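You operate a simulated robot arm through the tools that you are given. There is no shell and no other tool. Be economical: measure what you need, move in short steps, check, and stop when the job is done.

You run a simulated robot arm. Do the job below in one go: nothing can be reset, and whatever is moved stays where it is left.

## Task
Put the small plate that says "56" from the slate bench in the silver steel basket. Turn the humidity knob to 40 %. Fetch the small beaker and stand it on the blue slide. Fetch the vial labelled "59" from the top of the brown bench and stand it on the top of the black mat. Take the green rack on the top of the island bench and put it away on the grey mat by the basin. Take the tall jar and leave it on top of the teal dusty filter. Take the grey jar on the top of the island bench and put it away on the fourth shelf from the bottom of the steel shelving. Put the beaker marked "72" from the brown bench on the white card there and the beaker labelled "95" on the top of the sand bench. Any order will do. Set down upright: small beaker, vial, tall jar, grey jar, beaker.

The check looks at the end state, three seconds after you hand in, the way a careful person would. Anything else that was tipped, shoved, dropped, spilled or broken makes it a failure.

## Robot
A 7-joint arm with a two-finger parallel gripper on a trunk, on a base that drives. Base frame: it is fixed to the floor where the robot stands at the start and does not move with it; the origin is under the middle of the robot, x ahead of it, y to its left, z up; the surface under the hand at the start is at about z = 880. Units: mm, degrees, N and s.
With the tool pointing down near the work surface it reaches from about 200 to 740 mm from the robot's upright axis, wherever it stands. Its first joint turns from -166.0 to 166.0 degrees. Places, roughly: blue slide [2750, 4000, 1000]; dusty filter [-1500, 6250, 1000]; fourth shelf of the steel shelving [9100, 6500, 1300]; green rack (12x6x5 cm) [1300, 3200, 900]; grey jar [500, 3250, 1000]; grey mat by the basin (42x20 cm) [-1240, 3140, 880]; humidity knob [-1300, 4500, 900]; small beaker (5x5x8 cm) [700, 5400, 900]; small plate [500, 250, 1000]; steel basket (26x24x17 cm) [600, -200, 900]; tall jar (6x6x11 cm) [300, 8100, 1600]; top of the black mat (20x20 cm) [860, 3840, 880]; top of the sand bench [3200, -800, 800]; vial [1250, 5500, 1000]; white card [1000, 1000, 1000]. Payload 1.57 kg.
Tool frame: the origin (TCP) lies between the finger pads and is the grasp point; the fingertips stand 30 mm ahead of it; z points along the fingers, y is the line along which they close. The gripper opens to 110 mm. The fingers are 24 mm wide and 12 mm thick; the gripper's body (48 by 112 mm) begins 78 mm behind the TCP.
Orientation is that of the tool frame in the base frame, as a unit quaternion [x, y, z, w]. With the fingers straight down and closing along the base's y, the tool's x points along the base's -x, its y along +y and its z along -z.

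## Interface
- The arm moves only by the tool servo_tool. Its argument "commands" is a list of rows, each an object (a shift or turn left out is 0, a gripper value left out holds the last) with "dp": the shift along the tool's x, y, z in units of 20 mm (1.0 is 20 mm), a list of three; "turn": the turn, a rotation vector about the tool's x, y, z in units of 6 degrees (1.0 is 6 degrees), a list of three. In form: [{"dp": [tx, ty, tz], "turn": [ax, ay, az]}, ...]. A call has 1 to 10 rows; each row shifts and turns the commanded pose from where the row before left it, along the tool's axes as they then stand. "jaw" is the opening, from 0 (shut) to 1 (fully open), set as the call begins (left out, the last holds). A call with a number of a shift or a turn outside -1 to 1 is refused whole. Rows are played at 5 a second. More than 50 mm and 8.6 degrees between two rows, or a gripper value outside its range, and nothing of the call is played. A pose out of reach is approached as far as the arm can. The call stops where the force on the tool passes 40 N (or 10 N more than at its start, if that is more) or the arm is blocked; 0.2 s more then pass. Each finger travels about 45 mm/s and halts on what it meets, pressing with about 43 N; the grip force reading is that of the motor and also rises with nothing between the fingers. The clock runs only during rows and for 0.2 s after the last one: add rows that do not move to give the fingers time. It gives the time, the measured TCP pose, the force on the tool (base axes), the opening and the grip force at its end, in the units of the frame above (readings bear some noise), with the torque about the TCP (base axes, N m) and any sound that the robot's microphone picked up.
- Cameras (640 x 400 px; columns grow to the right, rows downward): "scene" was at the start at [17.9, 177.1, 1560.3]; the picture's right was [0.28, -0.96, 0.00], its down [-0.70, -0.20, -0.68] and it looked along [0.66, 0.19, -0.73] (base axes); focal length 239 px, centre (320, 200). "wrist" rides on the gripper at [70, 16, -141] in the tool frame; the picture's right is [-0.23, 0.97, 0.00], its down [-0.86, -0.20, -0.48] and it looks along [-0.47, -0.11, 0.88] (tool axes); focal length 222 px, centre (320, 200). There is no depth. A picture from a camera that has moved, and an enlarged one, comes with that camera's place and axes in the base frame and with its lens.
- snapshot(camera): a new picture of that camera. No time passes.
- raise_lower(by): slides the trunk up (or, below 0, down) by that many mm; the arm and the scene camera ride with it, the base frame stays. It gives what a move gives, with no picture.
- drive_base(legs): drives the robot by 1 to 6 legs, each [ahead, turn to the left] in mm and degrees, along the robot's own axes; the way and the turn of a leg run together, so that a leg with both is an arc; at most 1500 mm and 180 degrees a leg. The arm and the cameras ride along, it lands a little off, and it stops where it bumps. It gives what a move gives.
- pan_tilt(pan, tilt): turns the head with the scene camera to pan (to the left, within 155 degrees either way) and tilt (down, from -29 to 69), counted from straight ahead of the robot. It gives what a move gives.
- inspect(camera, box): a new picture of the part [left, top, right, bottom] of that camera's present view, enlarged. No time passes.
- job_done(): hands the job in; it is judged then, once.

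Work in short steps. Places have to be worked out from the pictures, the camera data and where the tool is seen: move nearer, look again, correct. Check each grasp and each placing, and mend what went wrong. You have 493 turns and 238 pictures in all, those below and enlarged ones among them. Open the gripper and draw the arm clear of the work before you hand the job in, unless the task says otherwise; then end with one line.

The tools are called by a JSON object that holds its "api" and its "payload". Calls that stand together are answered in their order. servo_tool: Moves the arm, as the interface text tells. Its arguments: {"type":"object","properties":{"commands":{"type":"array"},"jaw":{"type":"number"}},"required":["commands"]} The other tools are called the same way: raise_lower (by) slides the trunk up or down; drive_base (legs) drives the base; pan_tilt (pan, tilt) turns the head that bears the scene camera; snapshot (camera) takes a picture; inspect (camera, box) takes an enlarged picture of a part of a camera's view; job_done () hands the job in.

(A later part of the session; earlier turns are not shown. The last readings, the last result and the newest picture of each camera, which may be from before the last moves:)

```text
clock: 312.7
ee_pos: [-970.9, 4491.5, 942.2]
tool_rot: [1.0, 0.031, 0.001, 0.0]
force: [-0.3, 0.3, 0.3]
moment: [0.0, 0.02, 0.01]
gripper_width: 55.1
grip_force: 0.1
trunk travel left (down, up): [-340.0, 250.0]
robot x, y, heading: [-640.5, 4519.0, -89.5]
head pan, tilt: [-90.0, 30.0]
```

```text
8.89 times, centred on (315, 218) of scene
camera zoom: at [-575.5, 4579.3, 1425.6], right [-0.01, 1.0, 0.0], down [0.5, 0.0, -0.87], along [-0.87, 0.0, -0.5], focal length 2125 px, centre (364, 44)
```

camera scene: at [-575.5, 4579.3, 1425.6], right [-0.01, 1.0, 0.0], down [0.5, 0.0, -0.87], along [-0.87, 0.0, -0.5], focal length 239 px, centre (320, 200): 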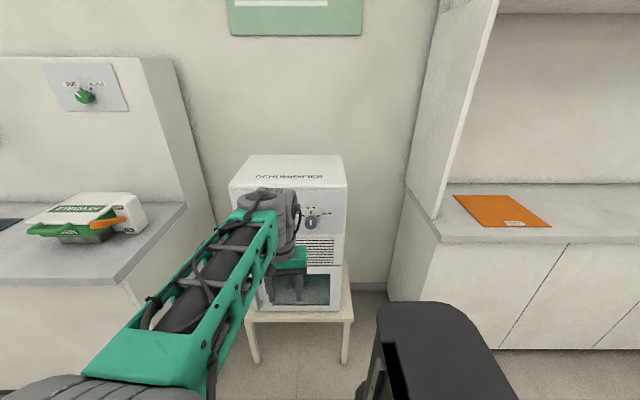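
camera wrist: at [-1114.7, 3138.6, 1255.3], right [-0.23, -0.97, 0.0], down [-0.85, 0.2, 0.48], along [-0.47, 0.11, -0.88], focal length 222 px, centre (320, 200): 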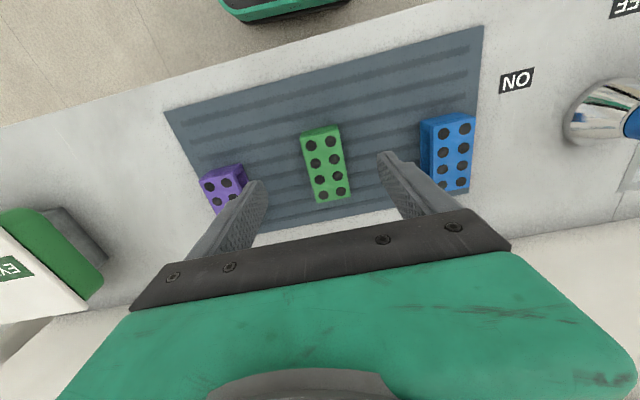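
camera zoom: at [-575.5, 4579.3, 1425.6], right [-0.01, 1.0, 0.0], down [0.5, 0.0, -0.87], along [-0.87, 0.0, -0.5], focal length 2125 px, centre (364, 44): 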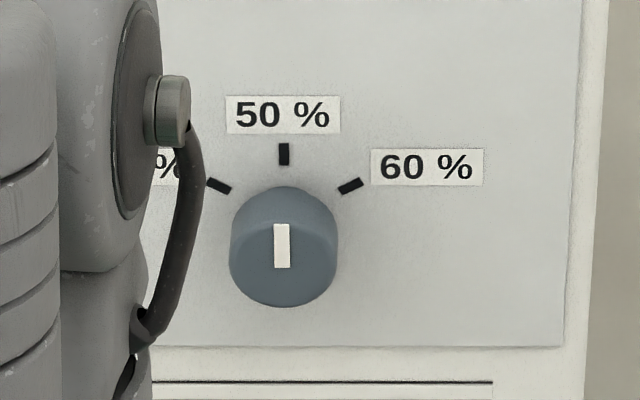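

From two views the knob axis is at y≈4542, z≈957 with the panel at x≈-1253, ticks at ±60°. I swing the hand from pointing down to pointing toward the panel, keeping clear of it.

{"api": "servo_tool", "payload": {"commands": [{"turn": [0, 0, 0.58]}, {"dp": [-0.6, -0.165, -0.05], "turn": [0, -1, 0]}, {"dp": [-0.602, -0.165, 0.013], "turn": [0, -1, 0]}, {"dp": [-0.597, -0.165, 0.076], "turn": [0, -1, 0]}, {"dp": [-0.586, -0.165, 0.138], "turn": [0, -1, 0]}, {"dp": [-0.568, -0.165, 0.198], "turn": [0, -1, 0]}, {"dp": [-0.545, -0.165, 0.257], "turn": [0, -1, 0]}, {"dp": [-0.515, -0.165, 0.312], "turn": [0, -1, 0]}, {}], "jaw": 0.75}}

{"api": "servo_tool", "payload": {"commands": [{"dp": [-0.479, -0.165, 0.364], "turn": [0, -1, 0]}, {"dp": [-0.439, -0.165, 0.413], "turn": [0, -1, 0]}, {"dp": [-0.393, -0.165, 0.456], "turn": [0, -1, 0]}, {"dp": [-0.343, -0.165, 0.495], "turn": [0, -1, 0]}, {"dp": [-0.29, -0.165, 0.528], "turn": [0, -1, 0]}, {"dp": [-0.233, -0.165, 0.555], "turn": [0, -1, 0]}, {"dp": [-0.174, -0.165, 0.577], "turn": [0, -1, 0]}, {"dp": [-0.112, -0.165, 0.592], "turn": [0, -1, 0]}, {}]}}

{"api": "snapshot", "payload": {"camera": "wrist"}}

{"api": "snapshot", "payload": {"camera": "scene"}}

```text
clock: 314.7
ee_pos: [-1055.0, 4513.9, 948.2]
tool_rot: [0.933, 0.002, -0.36, 0.001]
force: [-0.1, -0.8, -0.2]
moment: [-0.01, -0.03, 0.01]
gripper_width: 82.4
grip_force: 0.0
trunk travel left (down, up): [-340.0, 250.0]
robot x, y, heading: [-639.4, 4520.1, -89.7]
head pan, tilt: [-90.0, 30.0]
```

```text
clock: 316.7
ee_pos: [-1150.2, 4540.4, 956.8]
tool_rot: [-0.706, 0.0, 0.708, 0.0]
force: [-0.9, -0.6, 0.7]
moment: [0.04, 0.05, -0.01]
gripper_width: 82.5
grip_force: 0.1
trunk travel left (down, up): [-340.0, 250.0]
robot x, y, heading: [-641.1, 4518.3, -89.6]
head pan, tilt: [-90.0, 30.0]
```

```text
154 pictures are left
camera wrist: at [-1008.1, 4524.0, 885.3], right [0.0, -0.97, 0.23], down [0.48, 0.2, 0.85], along [-0.88, 0.11, 0.47], focal length 222 px, centre (320, 200)
```

wrist: 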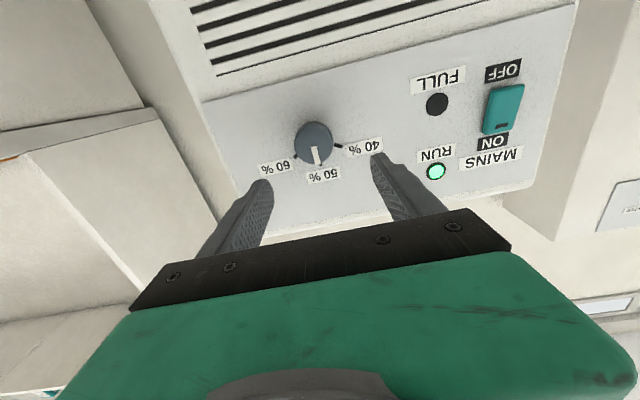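

```text
153 pictures are left
camera scene: at [-575.8, 4579.3, 1425.6], right [-0.01, 1.0, 0.0], down [0.5, 0.0, -0.87], along [-0.87, -0.01, -0.5], focal length 239 px, centre (320, 200)
```

scene: 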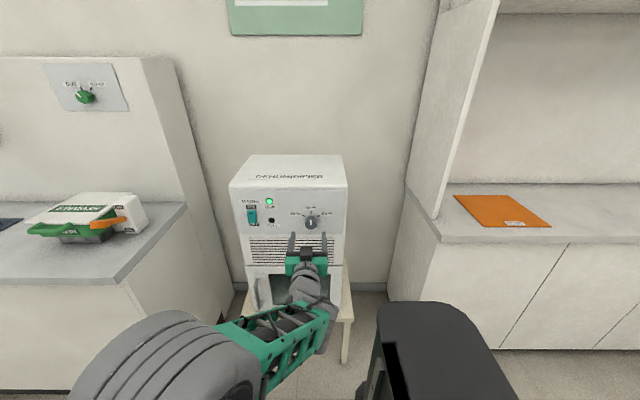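

The hand faces the panel. I zoom the wrist view for a precise knob centre.

{"api": "inspect", "payload": {"camera": "wrist", "box": [250, 100, 400, 200]}}

{"api": "inspect", "payload": {"camera": "scene", "box": [270, 195, 350, 255]}}

```text
4.00 times, centred on (325, 150) of wrist
camera zoom: at [-1008.1, 4524.0, 885.3], right [0.0, -0.97, 0.23], down [0.48, 0.2, 0.85], along [-0.88, 0.11, 0.47], focal length 888 px, centre (300, 400)
```

zoom: 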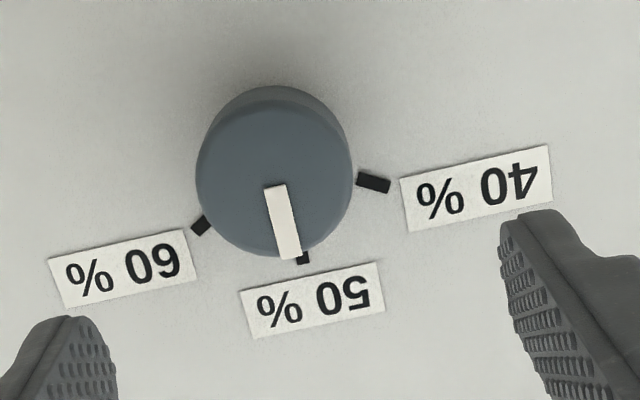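

```text
6.67 times, centred on (310, 225) of scene
camera zoom: at [-575.8, 4579.3, 1425.6], right [-0.01, 1.0, 0.0], down [0.5, 0.0, -0.87], along [-0.87, -0.01, -0.5], focal length 1594 px, centre (387, 33)
```

zoom: 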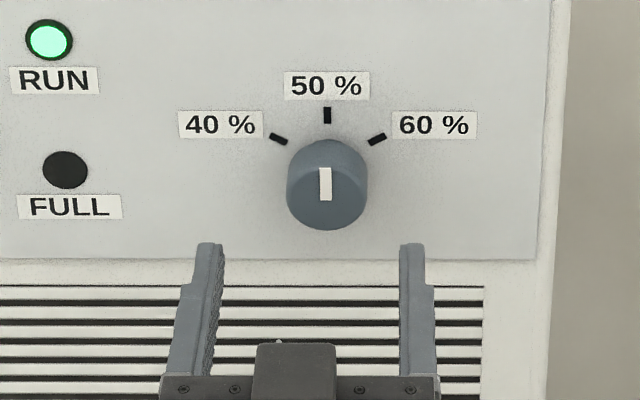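

Refined: knob cap at x≈-1246, axis y≈4544, z≈943, diameter 41. I align and move in so that the tips end ~6 mm from the panel.

{"api": "servo_tool", "payload": {"commands": [{"dp": [0.35, -0.1, 0]}, {"dp": [0.35, -0.1, 0]}, {"dp": [0, 0, 0.8]}, {"dp": [0, 0, 0.8]}, {"dp": [0, 0, 0.8]}, {}]}}

{"api": "inspect", "payload": {"camera": "wrist", "box": [200, 80, 440, 240]}}

```text
clock: 318.1
ee_pos: [-1198.8, 4543.9, 942.4]
tool_rot: [0.707, 0.001, -0.707, 0.0]
force: [-0.9, 0.6, 0.1]
moment: [0.02, 0.01, -0.06]
gripper_width: 82.5
grip_force: 0.0
trunk travel left (down, up): [-340.0, 250.0]
robot x, y, heading: [-638.0, 4519.5, -89.7]
head pan, tilt: [-90.0, 30.0]
```

```text
2.50 times, centred on (320, 160) of wrist
camera zoom: at [-1056.3, 4527.9, 871.9], right [0.0, -0.97, 0.23], down [0.48, 0.2, 0.85], along [-0.88, 0.11, 0.47], focal length 555 px, centre (320, 300)
```

zoom: 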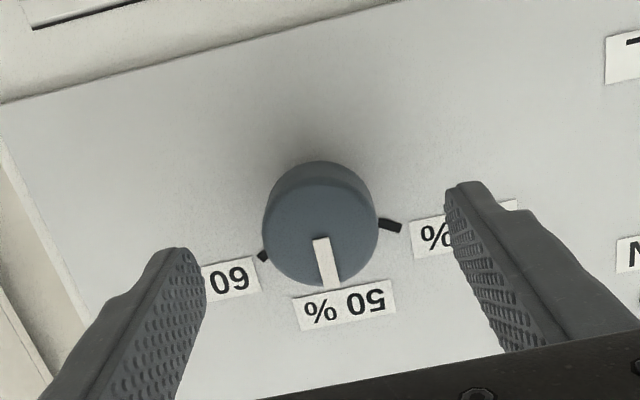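

Knob lies centred between the fingers. I advance the remaining ~39 mm and close.

{"api": "servo_tool", "payload": {"commands": [{"dp": [-0.1, -0.03, 0.7]}, {"dp": [0, 0, 0.7]}, {"dp": [0, 0, 0.5]}, {}]}}

{"api": "servo_tool", "payload": {"commands": [{}, {}, {}, {}], "jaw": 0}}

```text
clock: 319.1
ee_pos: [-1237.4, 4545.8, 943.6]
tool_rot: [0.707, 0.001, -0.707, 0.001]
force: [0.4, 0.2, -0.2]
moment: [0.02, 0.0, 0.0]
gripper_width: 82.5
grip_force: 0.0
trunk travel left (down, up): [-340.0, 250.0]
robot x, y, heading: [-643.0, 4514.3, -89.8]
head pan, tilt: [-90.0, 30.0]
```

```text
clock: 320.1
ee_pos: [-1235.8, 4544.6, 944.5]
tool_rot: [0.707, 0.001, -0.707, 0.001]
force: [-0.5, -5.3, 0.4]
moment: [0.03, -0.03, -0.12]
gripper_width: 41.9
grip_force: 27.7
trunk travel left (down, up): [-340.0, 250.0]
robot x, y, heading: [-638.9, 4520.5, -89.4]
head pan, tilt: [-90.0, 30.0]
```

Gripped the knob (41.9 mm, side force only 5 N). I turn it counter-clockwise (seen from the front) in two parts.

{"api": "servo_tool", "payload": {"commands": [{"turn": [0, 0, -0.6]}, {"turn": [0, 0, -0.6]}, {"turn": [0, 0, -0.6]}, {"turn": [0, 0, -0.6]}, {"turn": [0, 0, -0.6]}, {"turn": [0, 0, -0.6]}, {"turn": [0, 0, -0.6]}, {"turn": [0, 0, -0.6]}, {}]}}

{"api": "inspect", "payload": {"camera": "scene", "box": [270, 195, 350, 255]}}

```text
clock: 322.1
ee_pos: [-1236.3, 4544.2, 943.9]
tool_rot: [-0.685, -0.177, 0.685, 0.176]
force: [0.8, -9.5, -5.3]
moment: [0.0, 1.23, 0.21]
gripper_width: 41.4
grip_force: 44.9
trunk travel left (down, up): [-340.0, 250.0]
robot x, y, heading: [-642.3, 4518.9, -89.3]
head pan, tilt: [-90.0, 30.0]
```

```text
6.67 times, centred on (310, 225) of scene
camera zoom: at [-575.7, 4578.1, 1425.6], right [-0.01, 1.0, 0.0], down [0.5, 0.0, -0.87], along [-0.87, -0.01, -0.5], focal length 1594 px, centre (387, 33)
```

zoom: 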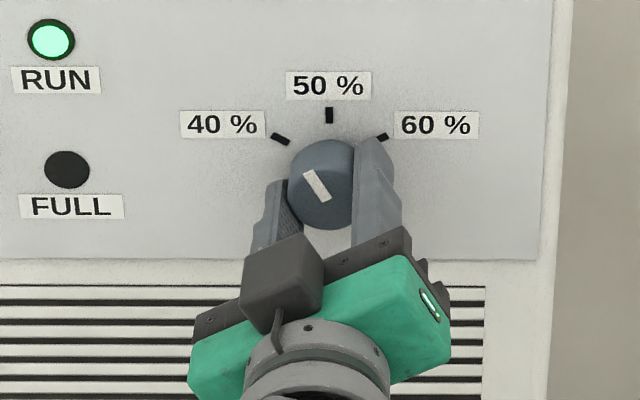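

Turning the right way without slip. I add the remaining 31°.

{"api": "servo_tool", "payload": {"commands": [{"turn": [0, 0, -0.6]}, {"turn": [0, 0, -0.6]}, {"turn": [0, 0, -0.6]}, {"turn": [0, 0, -0.6]}, {"turn": [0, 0, -0.6]}, {"turn": [0, 0, -0.6]}, {"turn": [0, 0, -0.6]}, {"turn": [0, 0, -0.6]}, {"turn": [0, 0, -0.4]}, {}]}}

{"api": "inspect", "payload": {"camera": "scene", "box": [270, 195, 350, 255]}}

```text
clock: 324.3
ee_pos: [-1237.2, 4544.8, 945.5]
tool_rot: [0.612, 0.354, -0.612, -0.354]
force: [8.2, -11.6, -6.9]
moment: [-0.07, -0.11, -0.41]
gripper_width: 41.5
grip_force: 45.1
trunk travel left (down, up): [-340.0, 250.0]
robot x, y, heading: [-635.1, 4519.6, -89.7]
head pan, tilt: [-90.0, 30.0]
```

```text
6.67 times, centred on (310, 225) of scene
camera zoom: at [-575.1, 4578.0, 1425.6], right [-0.01, 1.0, 0.0], down [0.5, 0.0, -0.87], along [-0.87, 0.0, -0.5], focal length 1594 px, centre (387, 33)
```

zoom: 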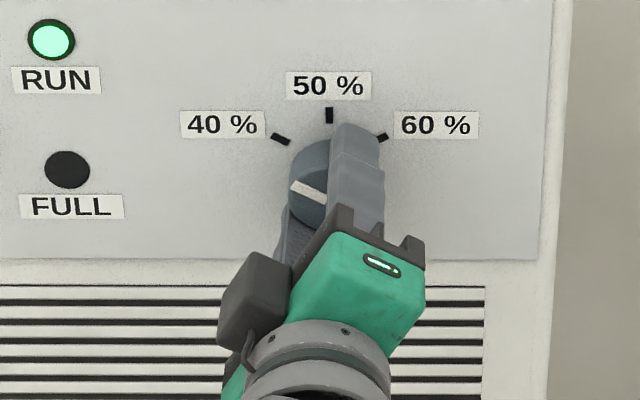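

Pointer now aims at 40 %. I open, back straight out and check.

{"api": "servo_tool", "payload": {"commands": [{}, {}, {}], "jaw": 0.75}}

{"api": "servo_tool", "payload": {"commands": [{"dp": [0, 0, -0.6]}, {"dp": [0, 0, -1]}, {"dp": [0, 0, -1]}, {"dp": [0, 0, -1]}, {"dp": [0, 0, -1]}]}}

{"api": "inspect", "payload": {"camera": "scene", "box": [270, 195, 350, 255]}}

{"api": "inspect", "payload": {"camera": "wrist", "box": [200, 50, 440, 240]}}

```text
clock: 325.1
ee_pos: [-1236.9, 4547.2, 945.2]
tool_rot: [-0.612, -0.353, 0.613, 0.353]
force: [-0.1, 1.2, -0.1]
moment: [0.02, 0.0, -0.01]
gripper_width: 82.2
grip_force: 0.1
trunk travel left (down, up): [-340.0, 250.0]
robot x, y, heading: [-643.9, 4522.2, -89.7]
head pan, tilt: [-90.0, 30.0]
```

```text
clock: 326.3
ee_pos: [-1144.2, 4548.2, 944.3]
tool_rot: [-0.612, -0.354, 0.613, 0.353]
force: [-0.3, -1.6, 0.8]
moment: [0.0, 0.04, 0.0]
gripper_width: 82.8
grip_force: 0.0
trunk travel left (down, up): [-340.0, 250.0]
robot x, y, heading: [-642.9, 4519.0, -89.6]
head pan, tilt: [-90.0, 30.0]
```

```text
6.67 times, centred on (310, 225) of scene
camera zoom: at [-575.6, 4579.2, 1425.6], right [-0.01, 1.0, 0.0], down [0.5, 0.0, -0.87], along [-0.87, -0.01, -0.5], focal length 1594 px, centre (387, 33)
```

zoom: 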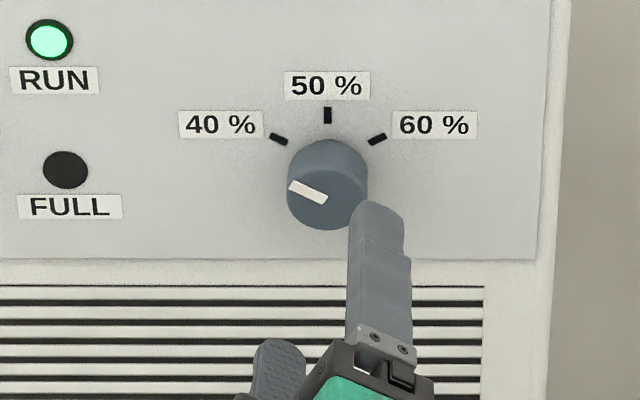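

```text
2.11 times, centred on (320, 145) of wrist
camera zoom: at [-1002.0, 4600.3, 895.0], right [0.0, -0.68, -0.73], down [0.48, -0.64, 0.6], along [-0.88, -0.35, 0.33], focal length 468 px, centre (320, 316)
```

zoom: 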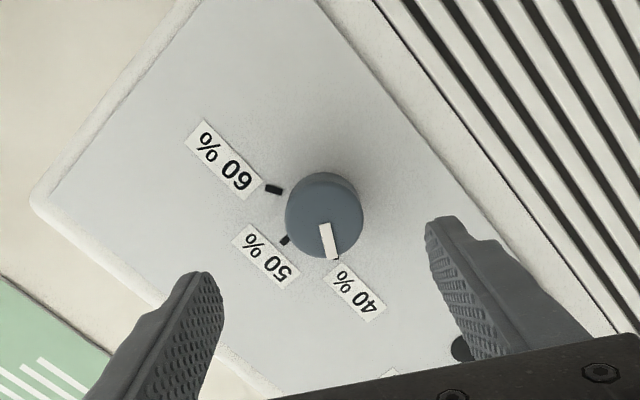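

The knob is set to 40 %. I roll the hand back, raise the trunk, and reverse north for a look at the filter counter and the wall shelf.

{"api": "servo_tool", "payload": {"commands": [{"dp": [0, 0, -0.5], "turn": [0, 0, 1]}, {"dp": [0, 0, -0.5], "turn": [0, 0, 1]}, {"turn": [0, 0, 1]}, {"turn": [0, 0, 1]}, {"turn": [0, 0, 1]}, {"turn": [0, 0, 1]}, {"turn": [0, 0, 1]}, {"turn": [0, 0, 1]}, {"turn": [0, 0, 1]}, {"turn": [0, 0, 1]}]}}

{"api": "raise_lower", "payload": {"by": 250}}

{"api": "drive_base", "payload": {"legs": [[-1450, 0]]}}

{"api": "pan_tilt", "payload": {"pan": -95, "tilt": 25}}

{"api": "snapshot", "payload": {"camera": "scene"}}

{"api": "pan_tilt", "payload": {"pan": -150, "tilt": 5}}

{"api": "snapshot", "payload": {"camera": "scene"}}

```text
clock: 328.5
ee_pos: [-1124.3, 4546.3, 944.4]
tool_rot: [-0.707, -0.001, 0.707, -0.001]
force: [-0.4, 0.0, -0.2]
moment: [0.0, 0.0, -0.02]
gripper_width: 82.5
grip_force: 0.0
trunk travel left (down, up): [-340.0, 250.0]
robot x, y, heading: [-639.8, 4522.4, -89.7]
head pan, tilt: [-90.0, 30.0]
```

```text
clock: 331.1
ee_pos: [-1124.4, 4545.5, 1194.7]
tool_rot: [-0.707, 0.0, 0.707, 0.0]
force: [-0.4, 0.9, 0.8]
moment: [0.03, 0.0, 0.0]
gripper_width: 82.6
grip_force: 0.1
trunk travel left (down, up): [-590.0, 0.0]
robot x, y, heading: [-636.9, 4519.1, -90.0]
head pan, tilt: [-90.0, 30.0]
```

```text
clock: 338.2
ee_pos: [-1130.5, 5985.0, 1194.0]
tool_rot: [-0.707, 0.001, 0.707, 0.0]
force: [0.7, 0.1, -0.3]
moment: [-0.01, -0.02, -0.03]
gripper_width: 82.7
grip_force: 0.1
trunk travel left (down, up): [-590.0, 0.0]
robot x, y, heading: [-641.5, 5952.5, -89.8]
head pan, tilt: [-90.0, 30.0]
```

```text
clock: 338.9
ee_pos: [-1129.5, 5983.9, 1194.2]
tool_rot: [0.707, -0.001, -0.707, -0.001]
force: [0.5, -0.3, 0.3]
moment: [0.01, -0.02, -0.01]
gripper_width: 82.4
grip_force: 0.0
trunk travel left (down, up): [-590.0, 0.0]
robot x, y, heading: [-648.9, 5957.8, -89.9]
head pan, tilt: [-95.0, 25.0]
```

```text
145 pictures are left
camera scene: at [-582.3, 6023.3, 1683.5], right [0.09, 1.0, 0.0], down [0.42, -0.04, -0.91], along [-0.9, 0.08, -0.42], focal length 239 px, centre (320, 200)
```

scene: 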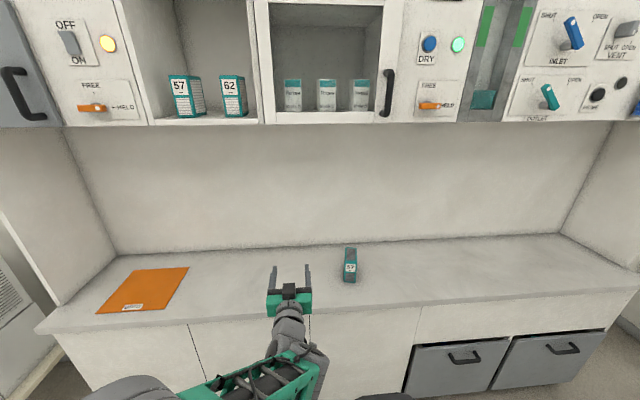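

```text
clock: 340.1
ee_pos: [-1130.4, 5984.0, 1196.3]
tool_rot: [-0.707, 0.001, 0.707, 0.001]
force: [0.4, 0.2, -0.3]
moment: [-0.01, 0.03, 0.02]
gripper_width: 82.5
grip_force: 0.1
trunk travel left (down, up): [-590.0, 0.0]
robot x, y, heading: [-646.3, 5953.0, -90.2]
head pan, tilt: [-150.0, 5.0]
```

```text
144 pictures are left
camera scene: at [-536.6, 6094.9, 1716.0], right [0.86, 0.5, 0.0], down [0.04, -0.08, -1.0], along [-0.5, 0.86, -0.09], focal length 239 px, centre (320, 200)
```

scene: 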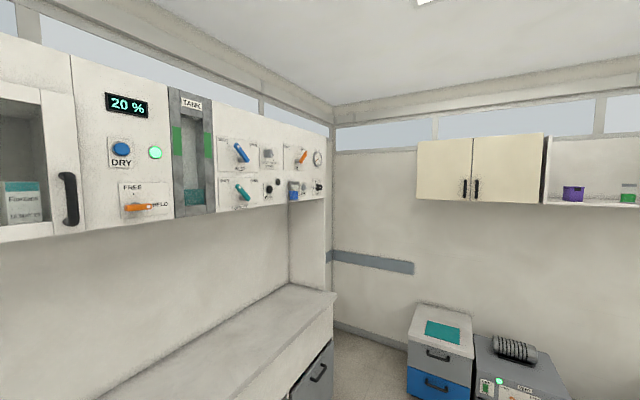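

The teal object at (350,265) is at about (-1493, 6250), matching the dusty filter. I zoom on it and on the wall shelf with the jars.

{"api": "inspect", "payload": {"camera": "scene", "box": [520, 140, 640, 220]}}

{"api": "pan_tilt", "payload": {"pan": -95, "tilt": 35}}

{"api": "inspect", "payload": {"camera": "scene", "box": [300, 170, 400, 240]}}

```text
5.00 times, centred on (580, 180) of scene
camera zoom: at [-536.6, 6094.9, 1716.0], right [0.86, 0.5, 0.0], down [0.04, -0.08, -1.0], along [-0.5, 0.86, -0.09], focal length 1195 px, centre (-980, 300)
```

zoom: 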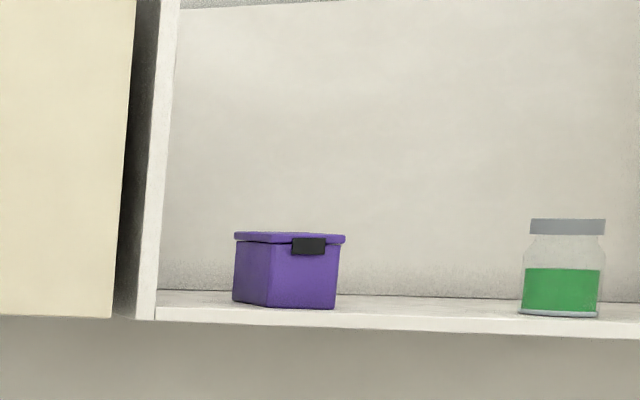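

```text
clock: 341.4
ee_pos: [-1130.8, 5984.0, 1195.2]
tool_rot: [0.707, -0.002, -0.707, -0.002]
force: [0.1, 0.2, 0.1]
moment: [0.02, 0.0, -0.01]
gripper_width: 82.8
grip_force: 0.1
trunk travel left (down, up): [-590.0, 0.0]
robot x, y, heading: [-649.6, 5954.5, -90.1]
head pan, tilt: [-95.0, 35.0]
```

```text
5.71 times, centred on (350, 205) of scene
camera zoom: at [-578.2, 6023.1, 1667.8], right [0.09, 1.0, 0.0], down [0.57, -0.05, -0.82], along [-0.82, 0.07, -0.57], focal length 1366 px, centre (149, 171)
```

zoom: 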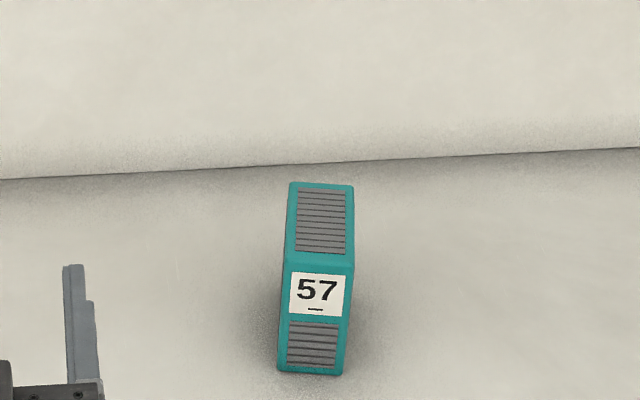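

The dusty filter is a 53×110×112 mm block with its top at z≈992, centred at (-1452, 6241). The tall jar (grey lid) is on the wall shelf near (290, 8100, 1640). I reverse north and look at the space below that shelf.

{"api": "drive_base", "payload": {"legs": [[-1100, 0]]}}

{"api": "pan_tilt", "payload": {"pan": -155, "tilt": 35}}

{"api": "snapshot", "payload": {"camera": "scene"}}

```text
clock: 347.1
ee_pos: [-1144.8, 7091.9, 1195.0]
tool_rot: [-0.707, -0.006, 0.707, -0.006]
force: [-0.3, 0.5, -0.5]
moment: [-0.02, -0.02, -0.02]
gripper_width: 82.4
grip_force: 0.0
trunk travel left (down, up): [-590.0, 0.0]
robot x, y, heading: [-659.1, 7072.6, -88.4]
head pan, tilt: [-95.0, 35.0]
```

```text
clock: 348.4
ee_pos: [-1144.0, 7091.3, 1195.1]
tool_rot: [-0.707, -0.006, 0.707, -0.006]
force: [0.5, -1.5, -0.2]
moment: [-0.01, -0.01, 0.02]
gripper_width: 82.6
grip_force: 0.0
trunk travel left (down, up): [-590.0, 0.0]
robot x, y, heading: [-657.9, 7070.4, -88.7]
head pan, tilt: [-154.7, 35.0]
```

```text
141 pictures are left
camera scene: at [-544.5, 7214.1, 1667.8], right [0.89, 0.45, 0.0], down [0.26, -0.51, -0.82], along [-0.37, 0.73, -0.57], focal length 239 px, centre (320, 200)
```

scene: 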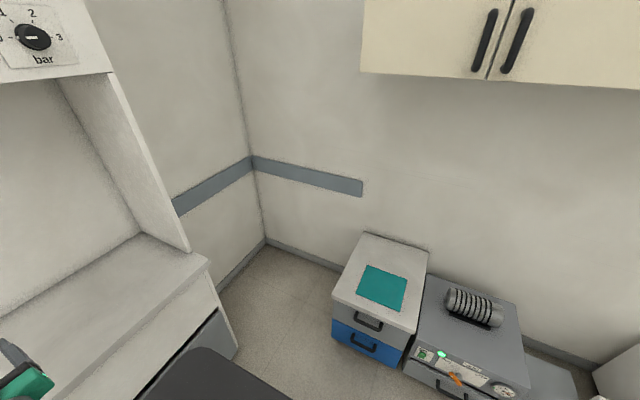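

The wall is near y≈8500; low units stand at y>7930. I reverse to y≈7500, turn to heading 180°, and reverse east beneath the shelf.

{"api": "drive_base", "payload": {"legs": [[-430, 0], [0, -91.4], [-500, 0]]}}

{"api": "pan_tilt", "payload": {"pan": -115, "tilt": 3}}

{"api": "snapshot", "payload": {"camera": "scene"}}

```text
clock: 357.4
ee_pos: [-140.1, 7981.6, 1194.7]
tool_rot: [-0.499, 0.501, 0.499, 0.501]
force: [-1.0, 0.4, 0.5]
moment: [0.02, 0.0, 0.03]
gripper_width: 82.7
grip_force: 0.1
trunk travel left (down, up): [-590.0, 0.0]
robot x, y, heading: [-169.8, 7497.0, -180.2]
head pan, tilt: [-154.7, 35.0]
```

```text
clock: 358.4
ee_pos: [-140.0, 7981.3, 1194.5]
tool_rot: [-0.499, 0.501, 0.499, 0.501]
force: [0.6, 0.0, -0.1]
moment: [-0.03, 0.02, -0.02]
gripper_width: 82.6
grip_force: 0.1
trunk travel left (down, up): [-590.0, 0.0]
robot x, y, heading: [-169.0, 7499.4, -180.0]
head pan, tilt: [-115.0, 3.0]
```

```text
140 pictures are left
camera scene: at [-69.0, 7426.1, 1719.1], right [0.91, -0.42, 0.0], down [-0.02, -0.05, -1.0], along [0.42, 0.91, -0.05], focal length 239 px, centre (320, 200)
```

scene: 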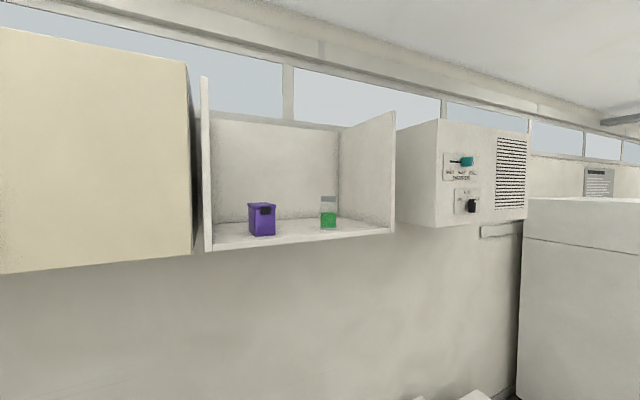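

{"api": "inspect", "payload": {"camera": "scene", "box": [200, 100, 410, 260]}}

```text
2.50 times, centred on (305, 180) of scene
camera zoom: at [-69.0, 7426.1, 1719.1], right [0.91, -0.42, 0.0], down [-0.02, -0.05, -1.0], along [0.42, 0.91, -0.05], focal length 598 px, centre (358, 250)
```

zoom: 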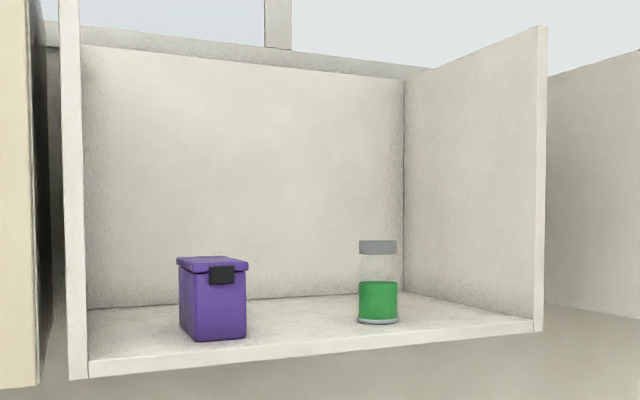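

Working it out, the jar should stand near (275, 8100) with the shelf floor ~z 1589 and front edge ~y 7960. I reposition to about (270, 7380) so I can raise the hand in front of the shelf.

{"api": "drive_base", "payload": {"legs": [[0, -15.3], [-456, 0], [0, 15.3]]}}

{"api": "servo_tool", "payload": {"commands": [{"dp": [-1, 0, 0]}, {"dp": [-1, 0, 0]}, {"dp": [-1, 0, 0]}, {"dp": [-1, 0, 0]}, {"dp": [-1, 0, 0]}, {"dp": [-1, 0, 0]}, {"dp": [-1, 0, 0]}, {"dp": [-1, 0, 0]}, {"dp": [-1, 0, 0]}, {"dp": [-1, 0, 0]}]}}

{"api": "servo_tool", "payload": {"commands": [{"dp": [-1, 0, 0]}, {"dp": [-1, 0, 0]}, {"dp": [-1, 0, 0]}, {"dp": [-1, 0, 0]}, {"dp": [-1, 0, 0]}, {"dp": [-1, 0, 0]}, {"dp": [-1, 0, 0]}, {"dp": [-1, 0, 0]}, {"dp": [-1, 0, 0]}, {"dp": [-1, 0, 0]}]}}

{"api": "snapshot", "payload": {"camera": "wrist"}}

```text
clock: 362.9
ee_pos: [289.9, 7865.9, 1193.8]
tool_rot: [-0.501, 0.498, 0.502, 0.499]
force: [-0.7, 0.0, 0.8]
moment: [-0.01, -0.02, -0.01]
gripper_width: 82.4
grip_force: 0.1
trunk travel left (down, up): [-590.0, 0.0]
robot x, y, heading: [263.0, 7379.2, -179.4]
head pan, tilt: [-115.0, 3.0]
```

```text
clock: 365.1
ee_pos: [288.3, 7866.4, 1395.7]
tool_rot: [-0.502, 0.498, 0.502, 0.498]
force: [-0.4, 0.3, -0.3]
moment: [0.0, -0.02, -0.04]
gripper_width: 82.5
grip_force: 0.0
trunk travel left (down, up): [-590.0, 0.0]
robot x, y, heading: [264.6, 7382.8, -179.3]
head pan, tilt: [-115.0, 3.0]
```

```text
clock: 367.3
ee_pos: [290.0, 7867.4, 1592.8]
tool_rot: [-0.501, 0.499, 0.501, 0.499]
force: [0.5, -0.5, 0.1]
moment: [-0.01, 0.0, -0.01]
gripper_width: 82.5
grip_force: 0.1
trunk travel left (down, up): [-590.0, 0.0]
robot x, y, heading: [263.0, 7383.4, -179.3]
head pan, tilt: [-115.0, 3.0]
```

```text
138 pictures are left
camera wrist: at [274.7, 7725.1, 1522.6], right [-0.97, -0.01, 0.23], down [0.2, -0.48, 0.86], along [0.1, 0.88, 0.47], focal length 222 px, centre (320, 200)
```

wrist: 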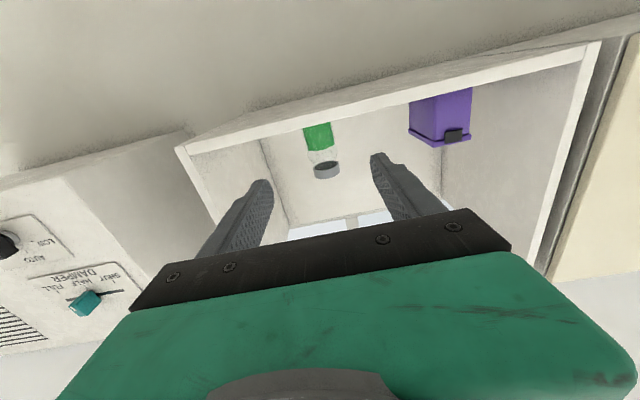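

Jar is seen between the fingers' line. I raise 60 mm more to look over the shelf's floor edge.

{"api": "servo_tool", "payload": {"commands": [{"dp": [-1, 0, 0]}, {"dp": [-1, 0, 0]}, {"dp": [-1, 0, 0]}, {}]}}

{"api": "snapshot", "payload": {"camera": "wrist"}}

{"api": "pan_tilt", "payload": {"pan": -90, "tilt": 0}}

{"api": "snapshot", "payload": {"camera": "scene"}}

```text
clock: 368.3
ee_pos: [288.4, 7866.1, 1653.4]
tool_rot: [0.501, -0.499, -0.501, -0.499]
force: [-0.9, 1.1, -0.8]
moment: [-0.02, 0.0, -0.01]
gripper_width: 82.6
grip_force: 0.1
trunk travel left (down, up): [-590.0, 0.0]
robot x, y, heading: [268.4, 7384.0, -179.3]
head pan, tilt: [-115.0, 3.0]
```

```text
137 pictures are left
camera wrist: at [273.7, 7725.0, 1583.4], right [-0.97, -0.01, 0.23], down [0.2, -0.48, 0.85], along [0.1, 0.88, 0.47], focal length 222 px, centre (320, 200)
```

wrist: 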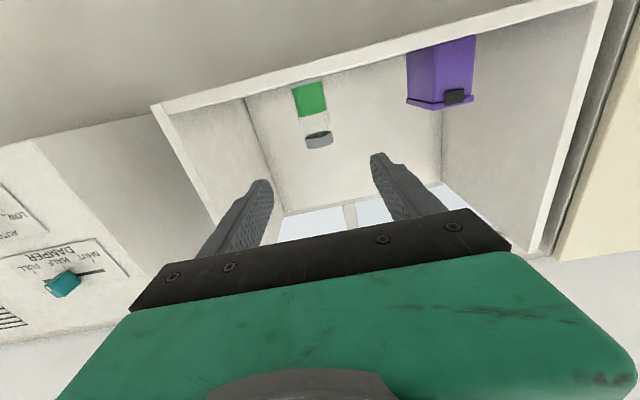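

```text
clock: 369.2
ee_pos: [288.4, 7866.4, 1655.3]
tool_rot: [0.502, -0.498, -0.502, -0.498]
force: [0.1, -1.5, -0.2]
moment: [-0.01, 0.02, 0.01]
gripper_width: 82.4
grip_force: 0.0
trunk travel left (down, up): [-590.0, 0.0]
robot x, y, heading: [262.0, 7381.5, -179.6]
head pan, tilt: [-90.0, 0.0]
```

```text
136 pictures are left
camera scene: at [326.7, 7318.6, 1723.9], right [1.0, 0.01, 0.0], down [0.0, 0.0, -1.0], along [-0.01, 1.0, 0.0], focal length 239 px, centre (320, 200)
```

scene: 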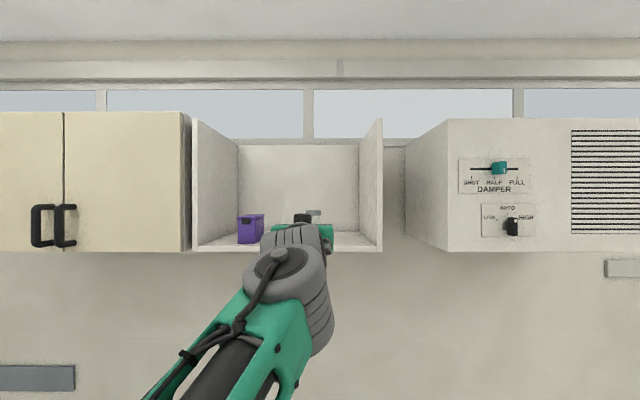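

Triangulating, the shelf front is at y≈8080, floor z≈1587, and the jar at about (300, 8190). I need ~100 mm more north, so I shuffle the base.

{"api": "drive_base", "payload": {"legs": [[0, 15], [-390, 0], [0, -15.5], [380, 0]]}}

{"api": "snapshot", "payload": {"camera": "wrist"}}

```text
clock: 375.5
ee_pos: [288.3, 7971.6, 1654.1]
tool_rot: [-0.499, 0.501, 0.499, 0.5]
force: [-0.4, -0.1, 0.4]
moment: [0.03, -0.02, -0.03]
gripper_width: 82.5
grip_force: 0.0
trunk travel left (down, up): [-590.0, 0.0]
robot x, y, heading: [257.6, 7486.3, 180.1]
head pan, tilt: [-90.0, 0.0]
```

```text
135 pictures are left
camera wrist: at [271.2, 7830.0, 1583.1], right [-0.97, 0.0, 0.23], down [0.2, -0.48, 0.85], along [0.11, 0.88, 0.47], focal length 222 px, centre (320, 200)
```

wrist: 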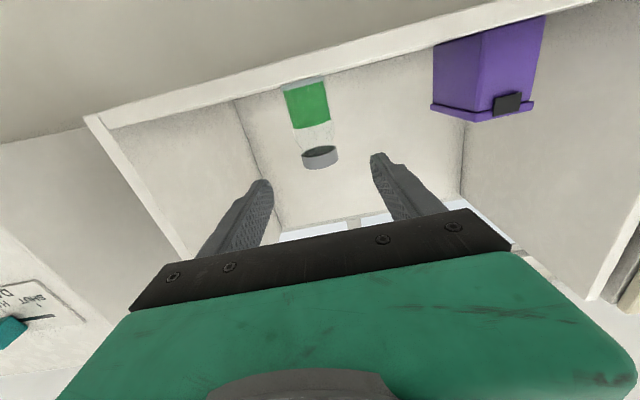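

Jar is at (297, 8162), base 1587. I align and advance halfway, then re-check.

{"api": "servo_tool", "payload": {"commands": [{"dp": [0.2, -0.2, 0]}, {"dp": [0.2, -0.2, 1]}, {"dp": [0, 0, 1]}, {"dp": [0, 0, 1]}, {"dp": [0, 0, 1]}, {"dp": [0, 0, 1]}, {}], "jaw": 1}}

{"api": "snapshot", "payload": {"camera": "wrist"}}

```text
clock: 377.1
ee_pos: [295.6, 8070.6, 1646.1]
tool_rot: [-0.498, 0.501, 0.499, 0.502]
force: [0.8, -0.1, -1.1]
moment: [0.02, 0.0, -0.01]
gripper_width: 110.0
grip_force: 0.0
trunk travel left (down, up): [-590.0, 0.0]
robot x, y, heading: [259.4, 7486.2, 180.1]
head pan, tilt: [-90.0, 0.0]
```

```text
134 pictures are left
camera wrist: at [279.9, 7929.1, 1574.9], right [-0.97, 0.0, 0.23], down [0.2, -0.48, 0.85], along [0.11, 0.88, 0.47], focal length 222 px, centre (320, 200)
```

wrist: 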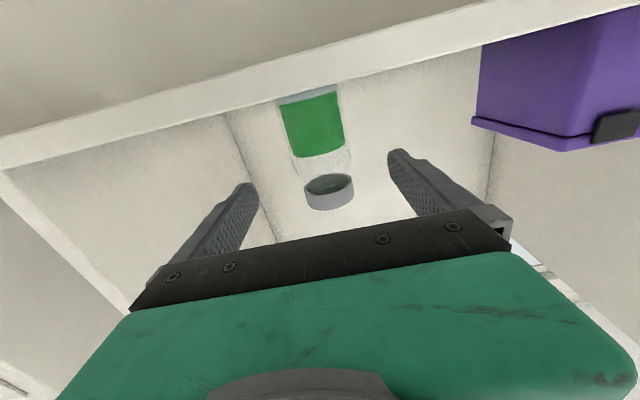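

Jar refined at (294, 8148). I advance ~77 mm and close.

{"api": "servo_tool", "payload": {"commands": [{"dp": [0, 0.05, 1]}, {"dp": [0, 0, 1]}, {"dp": [0, 0, 1]}, {"dp": [0, 0, 0.85]}, {}]}}

{"api": "snapshot", "payload": {"camera": "wrist"}}

```text
clock: 378.3
ee_pos: [295.9, 8148.1, 1646.1]
tool_rot: [-0.498, 0.501, 0.499, 0.502]
force: [-0.5, -0.7, 0.1]
moment: [0.0, 0.02, -0.01]
gripper_width: 110.3
grip_force: 0.1
trunk travel left (down, up): [-590.0, 0.0]
robot x, y, heading: [256.3, 7485.8, 180.0]
head pan, tilt: [-90.0, 0.0]
```

```text
133 pictures are left
camera wrist: at [278.7, 8006.5, 1575.1], right [-0.97, 0.0, 0.23], down [0.2, -0.48, 0.85], along [0.11, 0.88, 0.47], focal length 222 px, centre (320, 200)
```

wrist: 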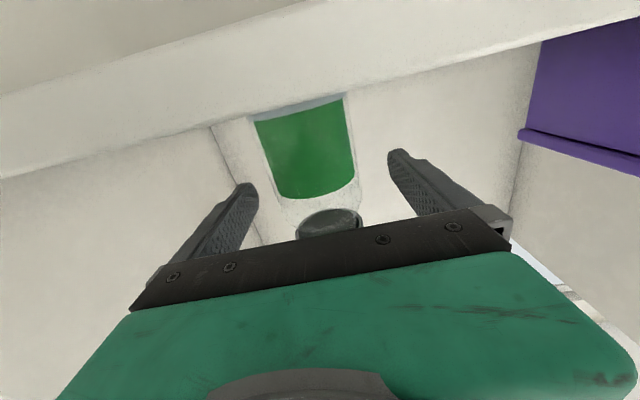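

Jar is perhaps ~8 mm deeper; I advance 8 mm and close.

{"api": "servo_tool", "payload": {"commands": [{"dp": [0, 0.05, 0.4]}, {}]}}

{"api": "servo_tool", "payload": {"commands": [{}, {}, {}, {}, {}], "jaw": 0}}

{"api": "servo_tool", "payload": {"commands": [{"dp": [-0.3, 0, 0]}, {"dp": [-0.5, 0, 0]}, {"dp": [-0.5, 0, 0]}, {}]}}

{"api": "snapshot", "payload": {"camera": "wrist"}}

```text
clock: 378.9
ee_pos: [294.3, 8156.0, 1644.9]
tool_rot: [-0.498, 0.501, 0.499, 0.502]
force: [0.1, -0.6, 0.9]
moment: [0.02, 0.01, -0.01]
gripper_width: 109.9
grip_force: 0.1
trunk travel left (down, up): [-590.0, 0.0]
robot x, y, heading: [257.2, 7487.4, 180.1]
head pan, tilt: [-90.0, 0.0]
```

```text
clock: 380.1
ee_pos: [294.1, 8155.5, 1646.4]
tool_rot: [-0.499, 0.501, 0.499, 0.501]
force: [-0.3, 0.5, 0.0]
moment: [0.04, 0.11, 0.06]
gripper_width: 56.5
grip_force: 30.4
trunk travel left (down, up): [-590.0, 0.0]
robot x, y, heading: [262.5, 7486.0, 180.1]
head pan, tilt: [-90.0, 0.0]
```

```text
clock: 381.1
ee_pos: [294.2, 8156.0, 1671.5]
tool_rot: [-0.499, 0.502, 0.498, 0.502]
force: [-0.1, -0.9, -1.2]
moment: [0.01, 0.0, 0.02]
gripper_width: 56.6
grip_force: 42.9
trunk travel left (down, up): [-590.0, 0.0]
robot x, y, heading: [260.2, 7487.4, 180.0]
head pan, tilt: [-90.0, 0.0]
```

```text
132 pictures are left
camera wrist: at [278.1, 8014.6, 1601.0], right [-0.97, 0.01, 0.23], down [0.2, -0.48, 0.85], along [0.11, 0.88, 0.47], focal length 222 px, centre (320, 200)
```

wrist: 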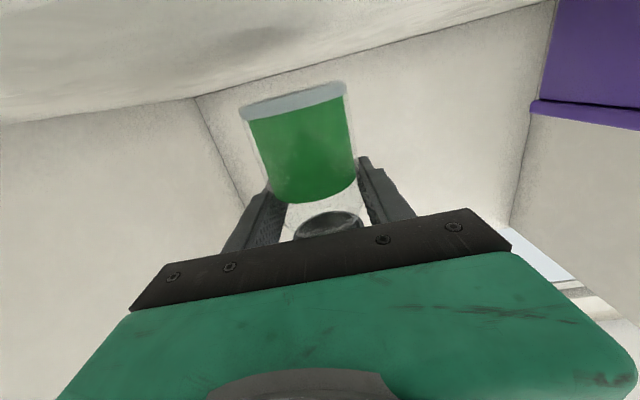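

Jar held and lifted. I withdraw it from the shelf and lower the trunk.

{"api": "servo_tool", "payload": {"commands": [{"dp": [0, 0, -0.5]}, {"dp": [0, 0, -0.9]}, {"dp": [0, 0, -0.9]}, {"dp": [0, 0, -0.9]}, {"dp": [0, 0, -0.9]}, {"dp": [0, 0, -0.9]}, {"dp": [0, 0, -0.9]}, {"dp": [0, 0, -0.9]}, {"dp": [0, 0, -0.9]}, {"dp": [0, 0, -0.9]}]}}

{"api": "raise_lower", "payload": {"by": -420}}

{"api": "drive_base", "payload": {"legs": [[890, 0], [0, 90]]}}

{"api": "snapshot", "payload": {"camera": "wrist"}}

```text
clock: 383.3
ee_pos: [293.8, 7982.8, 1671.6]
tool_rot: [-0.499, 0.501, 0.499, 0.501]
force: [-0.3, 0.2, -1.5]
moment: [0.01, -0.01, 0.01]
gripper_width: 56.6
grip_force: 43.4
trunk travel left (down, up): [-590.0, 0.0]
robot x, y, heading: [256.9, 7489.4, 180.0]
head pan, tilt: [-90.0, 0.0]
```

```text
refused: -420 is not a number from -400 to 400
```

```text
clock: 386.8
ee_pos: [-385.3, 7980.5, 1671.2]
tool_rot: [-0.491, 0.51, 0.495, 0.504]
force: [3.1, -1.6, -1.0]
moment: [0.06, -0.01, -0.04]
gripper_width: 57.0
grip_force: 43.1
trunk travel left (down, up): [-590.0, 0.0]
robot x, y, heading: [-432.2, 7484.3, -179.6]
head pan, tilt: [-90.0, 0.0]
stopped in leg 1: the force on the tool passed its limit at 51 N (the readings are from after the stop); the commanded pose is now the measured one
```

```text
131 pictures are left
camera wrist: at [-405.6, 7841.2, 1600.2], right [-0.97, 0.03, 0.24], down [0.19, -0.48, 0.85], along [0.14, 0.88, 0.46], focal length 222 px, centre (320, 200)
```

wrist: 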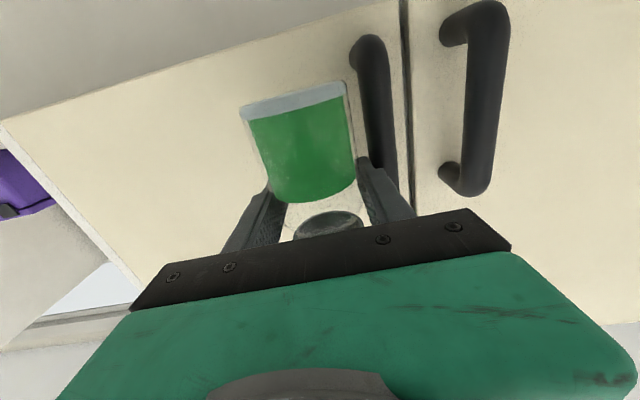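

The trunk move was refused (limit 400) and the finger touched a cabinet door's handle. The jar is still held. I back off, lower the trunk, and look.

{"api": "drive_base", "payload": {"legs": [[-80, 0]]}}

{"api": "raise_lower", "payload": {"by": -400}}

{"api": "snapshot", "payload": {"camera": "wrist"}}

{"api": "pan_tilt", "payload": {"pan": -90, "tilt": -15}}

{"api": "snapshot", "payload": {"camera": "scene"}}

```text
clock: 387.9
ee_pos: [-305.4, 7983.2, 1669.6]
tool_rot: [-0.492, 0.509, 0.496, 0.503]
force: [0.5, 0.2, -1.1]
moment: [0.0, 0.01, 0.0]
gripper_width: 56.8
grip_force: 42.6
trunk travel left (down, up): [-590.0, 0.0]
robot x, y, heading: [-346.0, 7484.8, -179.7]
head pan, tilt: [-90.0, 0.0]
```

```text
clock: 391.7
ee_pos: [-306.7, 7982.5, 1270.2]
tool_rot: [-0.493, 0.508, 0.496, 0.503]
force: [0.5, 0.9, -1.2]
moment: [0.02, -0.02, 0.0]
gripper_width: 56.7
grip_force: 43.0
trunk travel left (down, up): [-190.0, 400.0]
robot x, y, heading: [-347.3, 7481.2, -179.8]
head pan, tilt: [-90.0, 0.0]
```

```text
130 pictures are left
camera wrist: at [-326.5, 7842.0, 1200.1], right [-0.97, 0.02, 0.24], down [0.2, -0.48, 0.85], along [0.13, 0.88, 0.46], focal length 222 px, centre (320, 200)
```

wrist: 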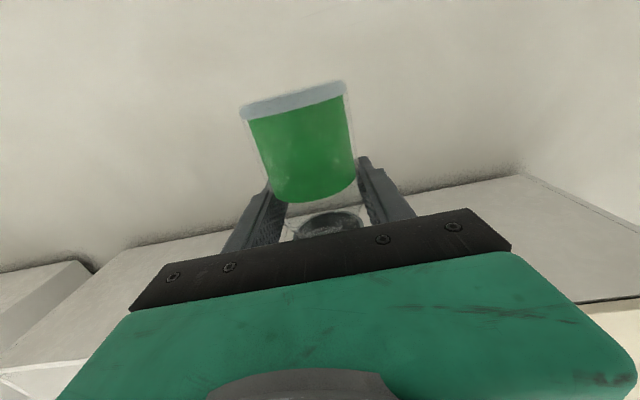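

```text
clock: 392.5
ee_pos: [-306.5, 7982.6, 1271.5]
tool_rot: [-0.493, 0.508, 0.496, 0.504]
force: [-0.3, 1.2, -1.5]
moment: [0.05, 0.0, -0.03]
gripper_width: 56.8
grip_force: 43.2
trunk travel left (down, up): [-190.0, 400.0]
robot x, y, heading: [-346.8, 7490.9, -179.5]
head pan, tilt: [-90.0, -15.0]
```

```text
129 pictures are left
camera scene: at [-286.7, 7412.5, 1346.3], right [1.0, 0.01, 0.0], down [0.0, 0.26, -0.97], along [-0.01, 0.97, 0.26], focal length 239 px, centre (320, 200)
```

scene: 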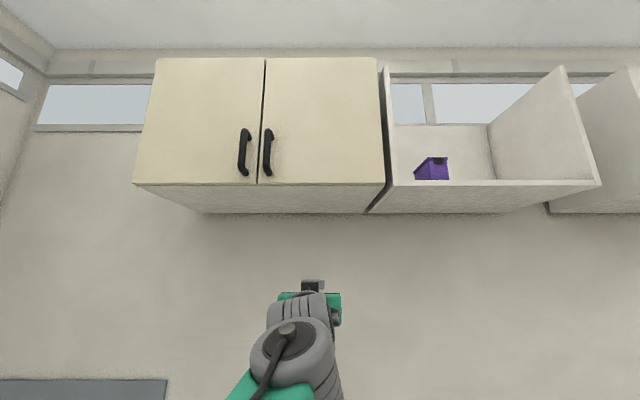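

Doors are shut, nothing disturbed, and the jar sits as before. I continue to the aisle, turn south and drive to the filter.

{"api": "drive_base", "payload": {"legs": [[290, 0], [0, 89.7], [1235, 0]]}}

{"api": "raise_lower", "payload": {"by": 250}}

{"api": "pan_tilt", "payload": {"pan": -80, "tilt": 35}}

{"api": "snapshot", "payload": {"camera": "scene"}}

{"api": "snapshot", "payload": {"camera": "wrist"}}

```text
clock: 404.2
ee_pos: [-1096.7, 6283.5, 1269.3]
tool_rot: [0.708, -0.003, -0.707, 0.003]
force: [-0.6, -0.6, -1.5]
moment: [0.0, 0.02, 0.03]
gripper_width: 56.6
grip_force: 43.0
trunk travel left (down, up): [-190.0, 400.0]
robot x, y, heading: [-595.6, 6253.2, -88.0]
head pan, tilt: [-90.0, -15.0]
```

```text
clock: 406.8
ee_pos: [-1097.5, 6284.5, 1521.3]
tool_rot: [0.708, -0.003, -0.706, 0.003]
force: [-0.7, 0.3, -1.2]
moment: [-0.01, 0.08, 0.02]
gripper_width: 56.8
grip_force: 43.0
trunk travel left (down, up): [-440.0, 150.0]
robot x, y, heading: [-597.9, 6257.5, -88.0]
head pan, tilt: [-90.0, -15.0]
```

```text
clock: 407.9
ee_pos: [-1098.7, 6283.7, 1520.3]
tool_rot: [0.708, -0.002, -0.706, 0.004]
force: [-0.2, -0.8, -1.8]
moment: [-0.01, 0.02, 0.04]
gripper_width: 56.8
grip_force: 43.2
trunk travel left (down, up): [-440.0, 150.0]
robot x, y, heading: [-599.1, 6253.7, -88.0]
head pan, tilt: [-80.0, 35.0]
```

```text
128 pictures are left
camera scene: at [-531.5, 6301.1, 1517.9], right [-0.2, 0.98, 0.0], down [0.56, 0.12, -0.82], along [-0.8, -0.17, -0.57], focal length 239 px, centre (320, 200)
```

scene: 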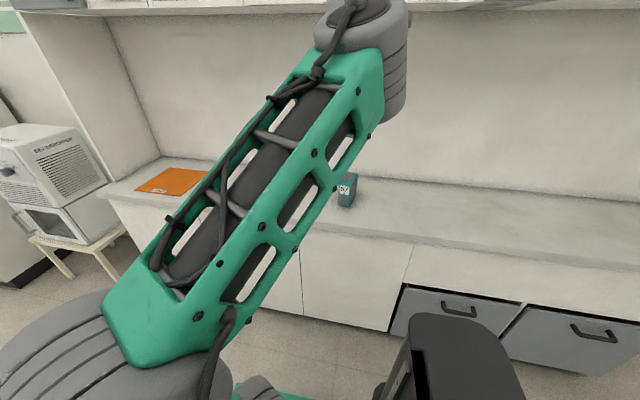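

```text
127 pictures are left
camera wrist: at [-954.7, 6266.9, 1450.0], right [0.0, -0.97, 0.24], down [0.48, 0.21, 0.85], along [-0.88, 0.11, 0.46], focal length 222 px, centre (320, 200)
```

wrist: 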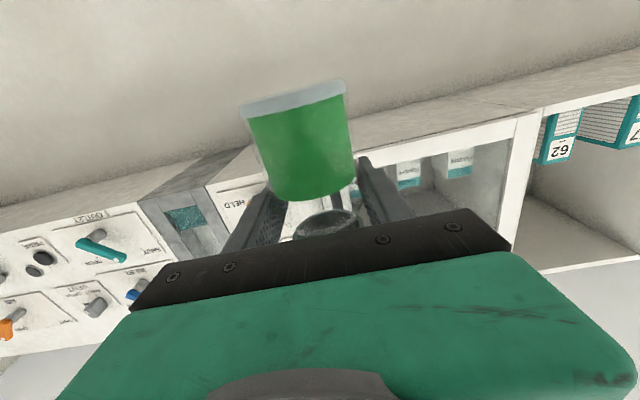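

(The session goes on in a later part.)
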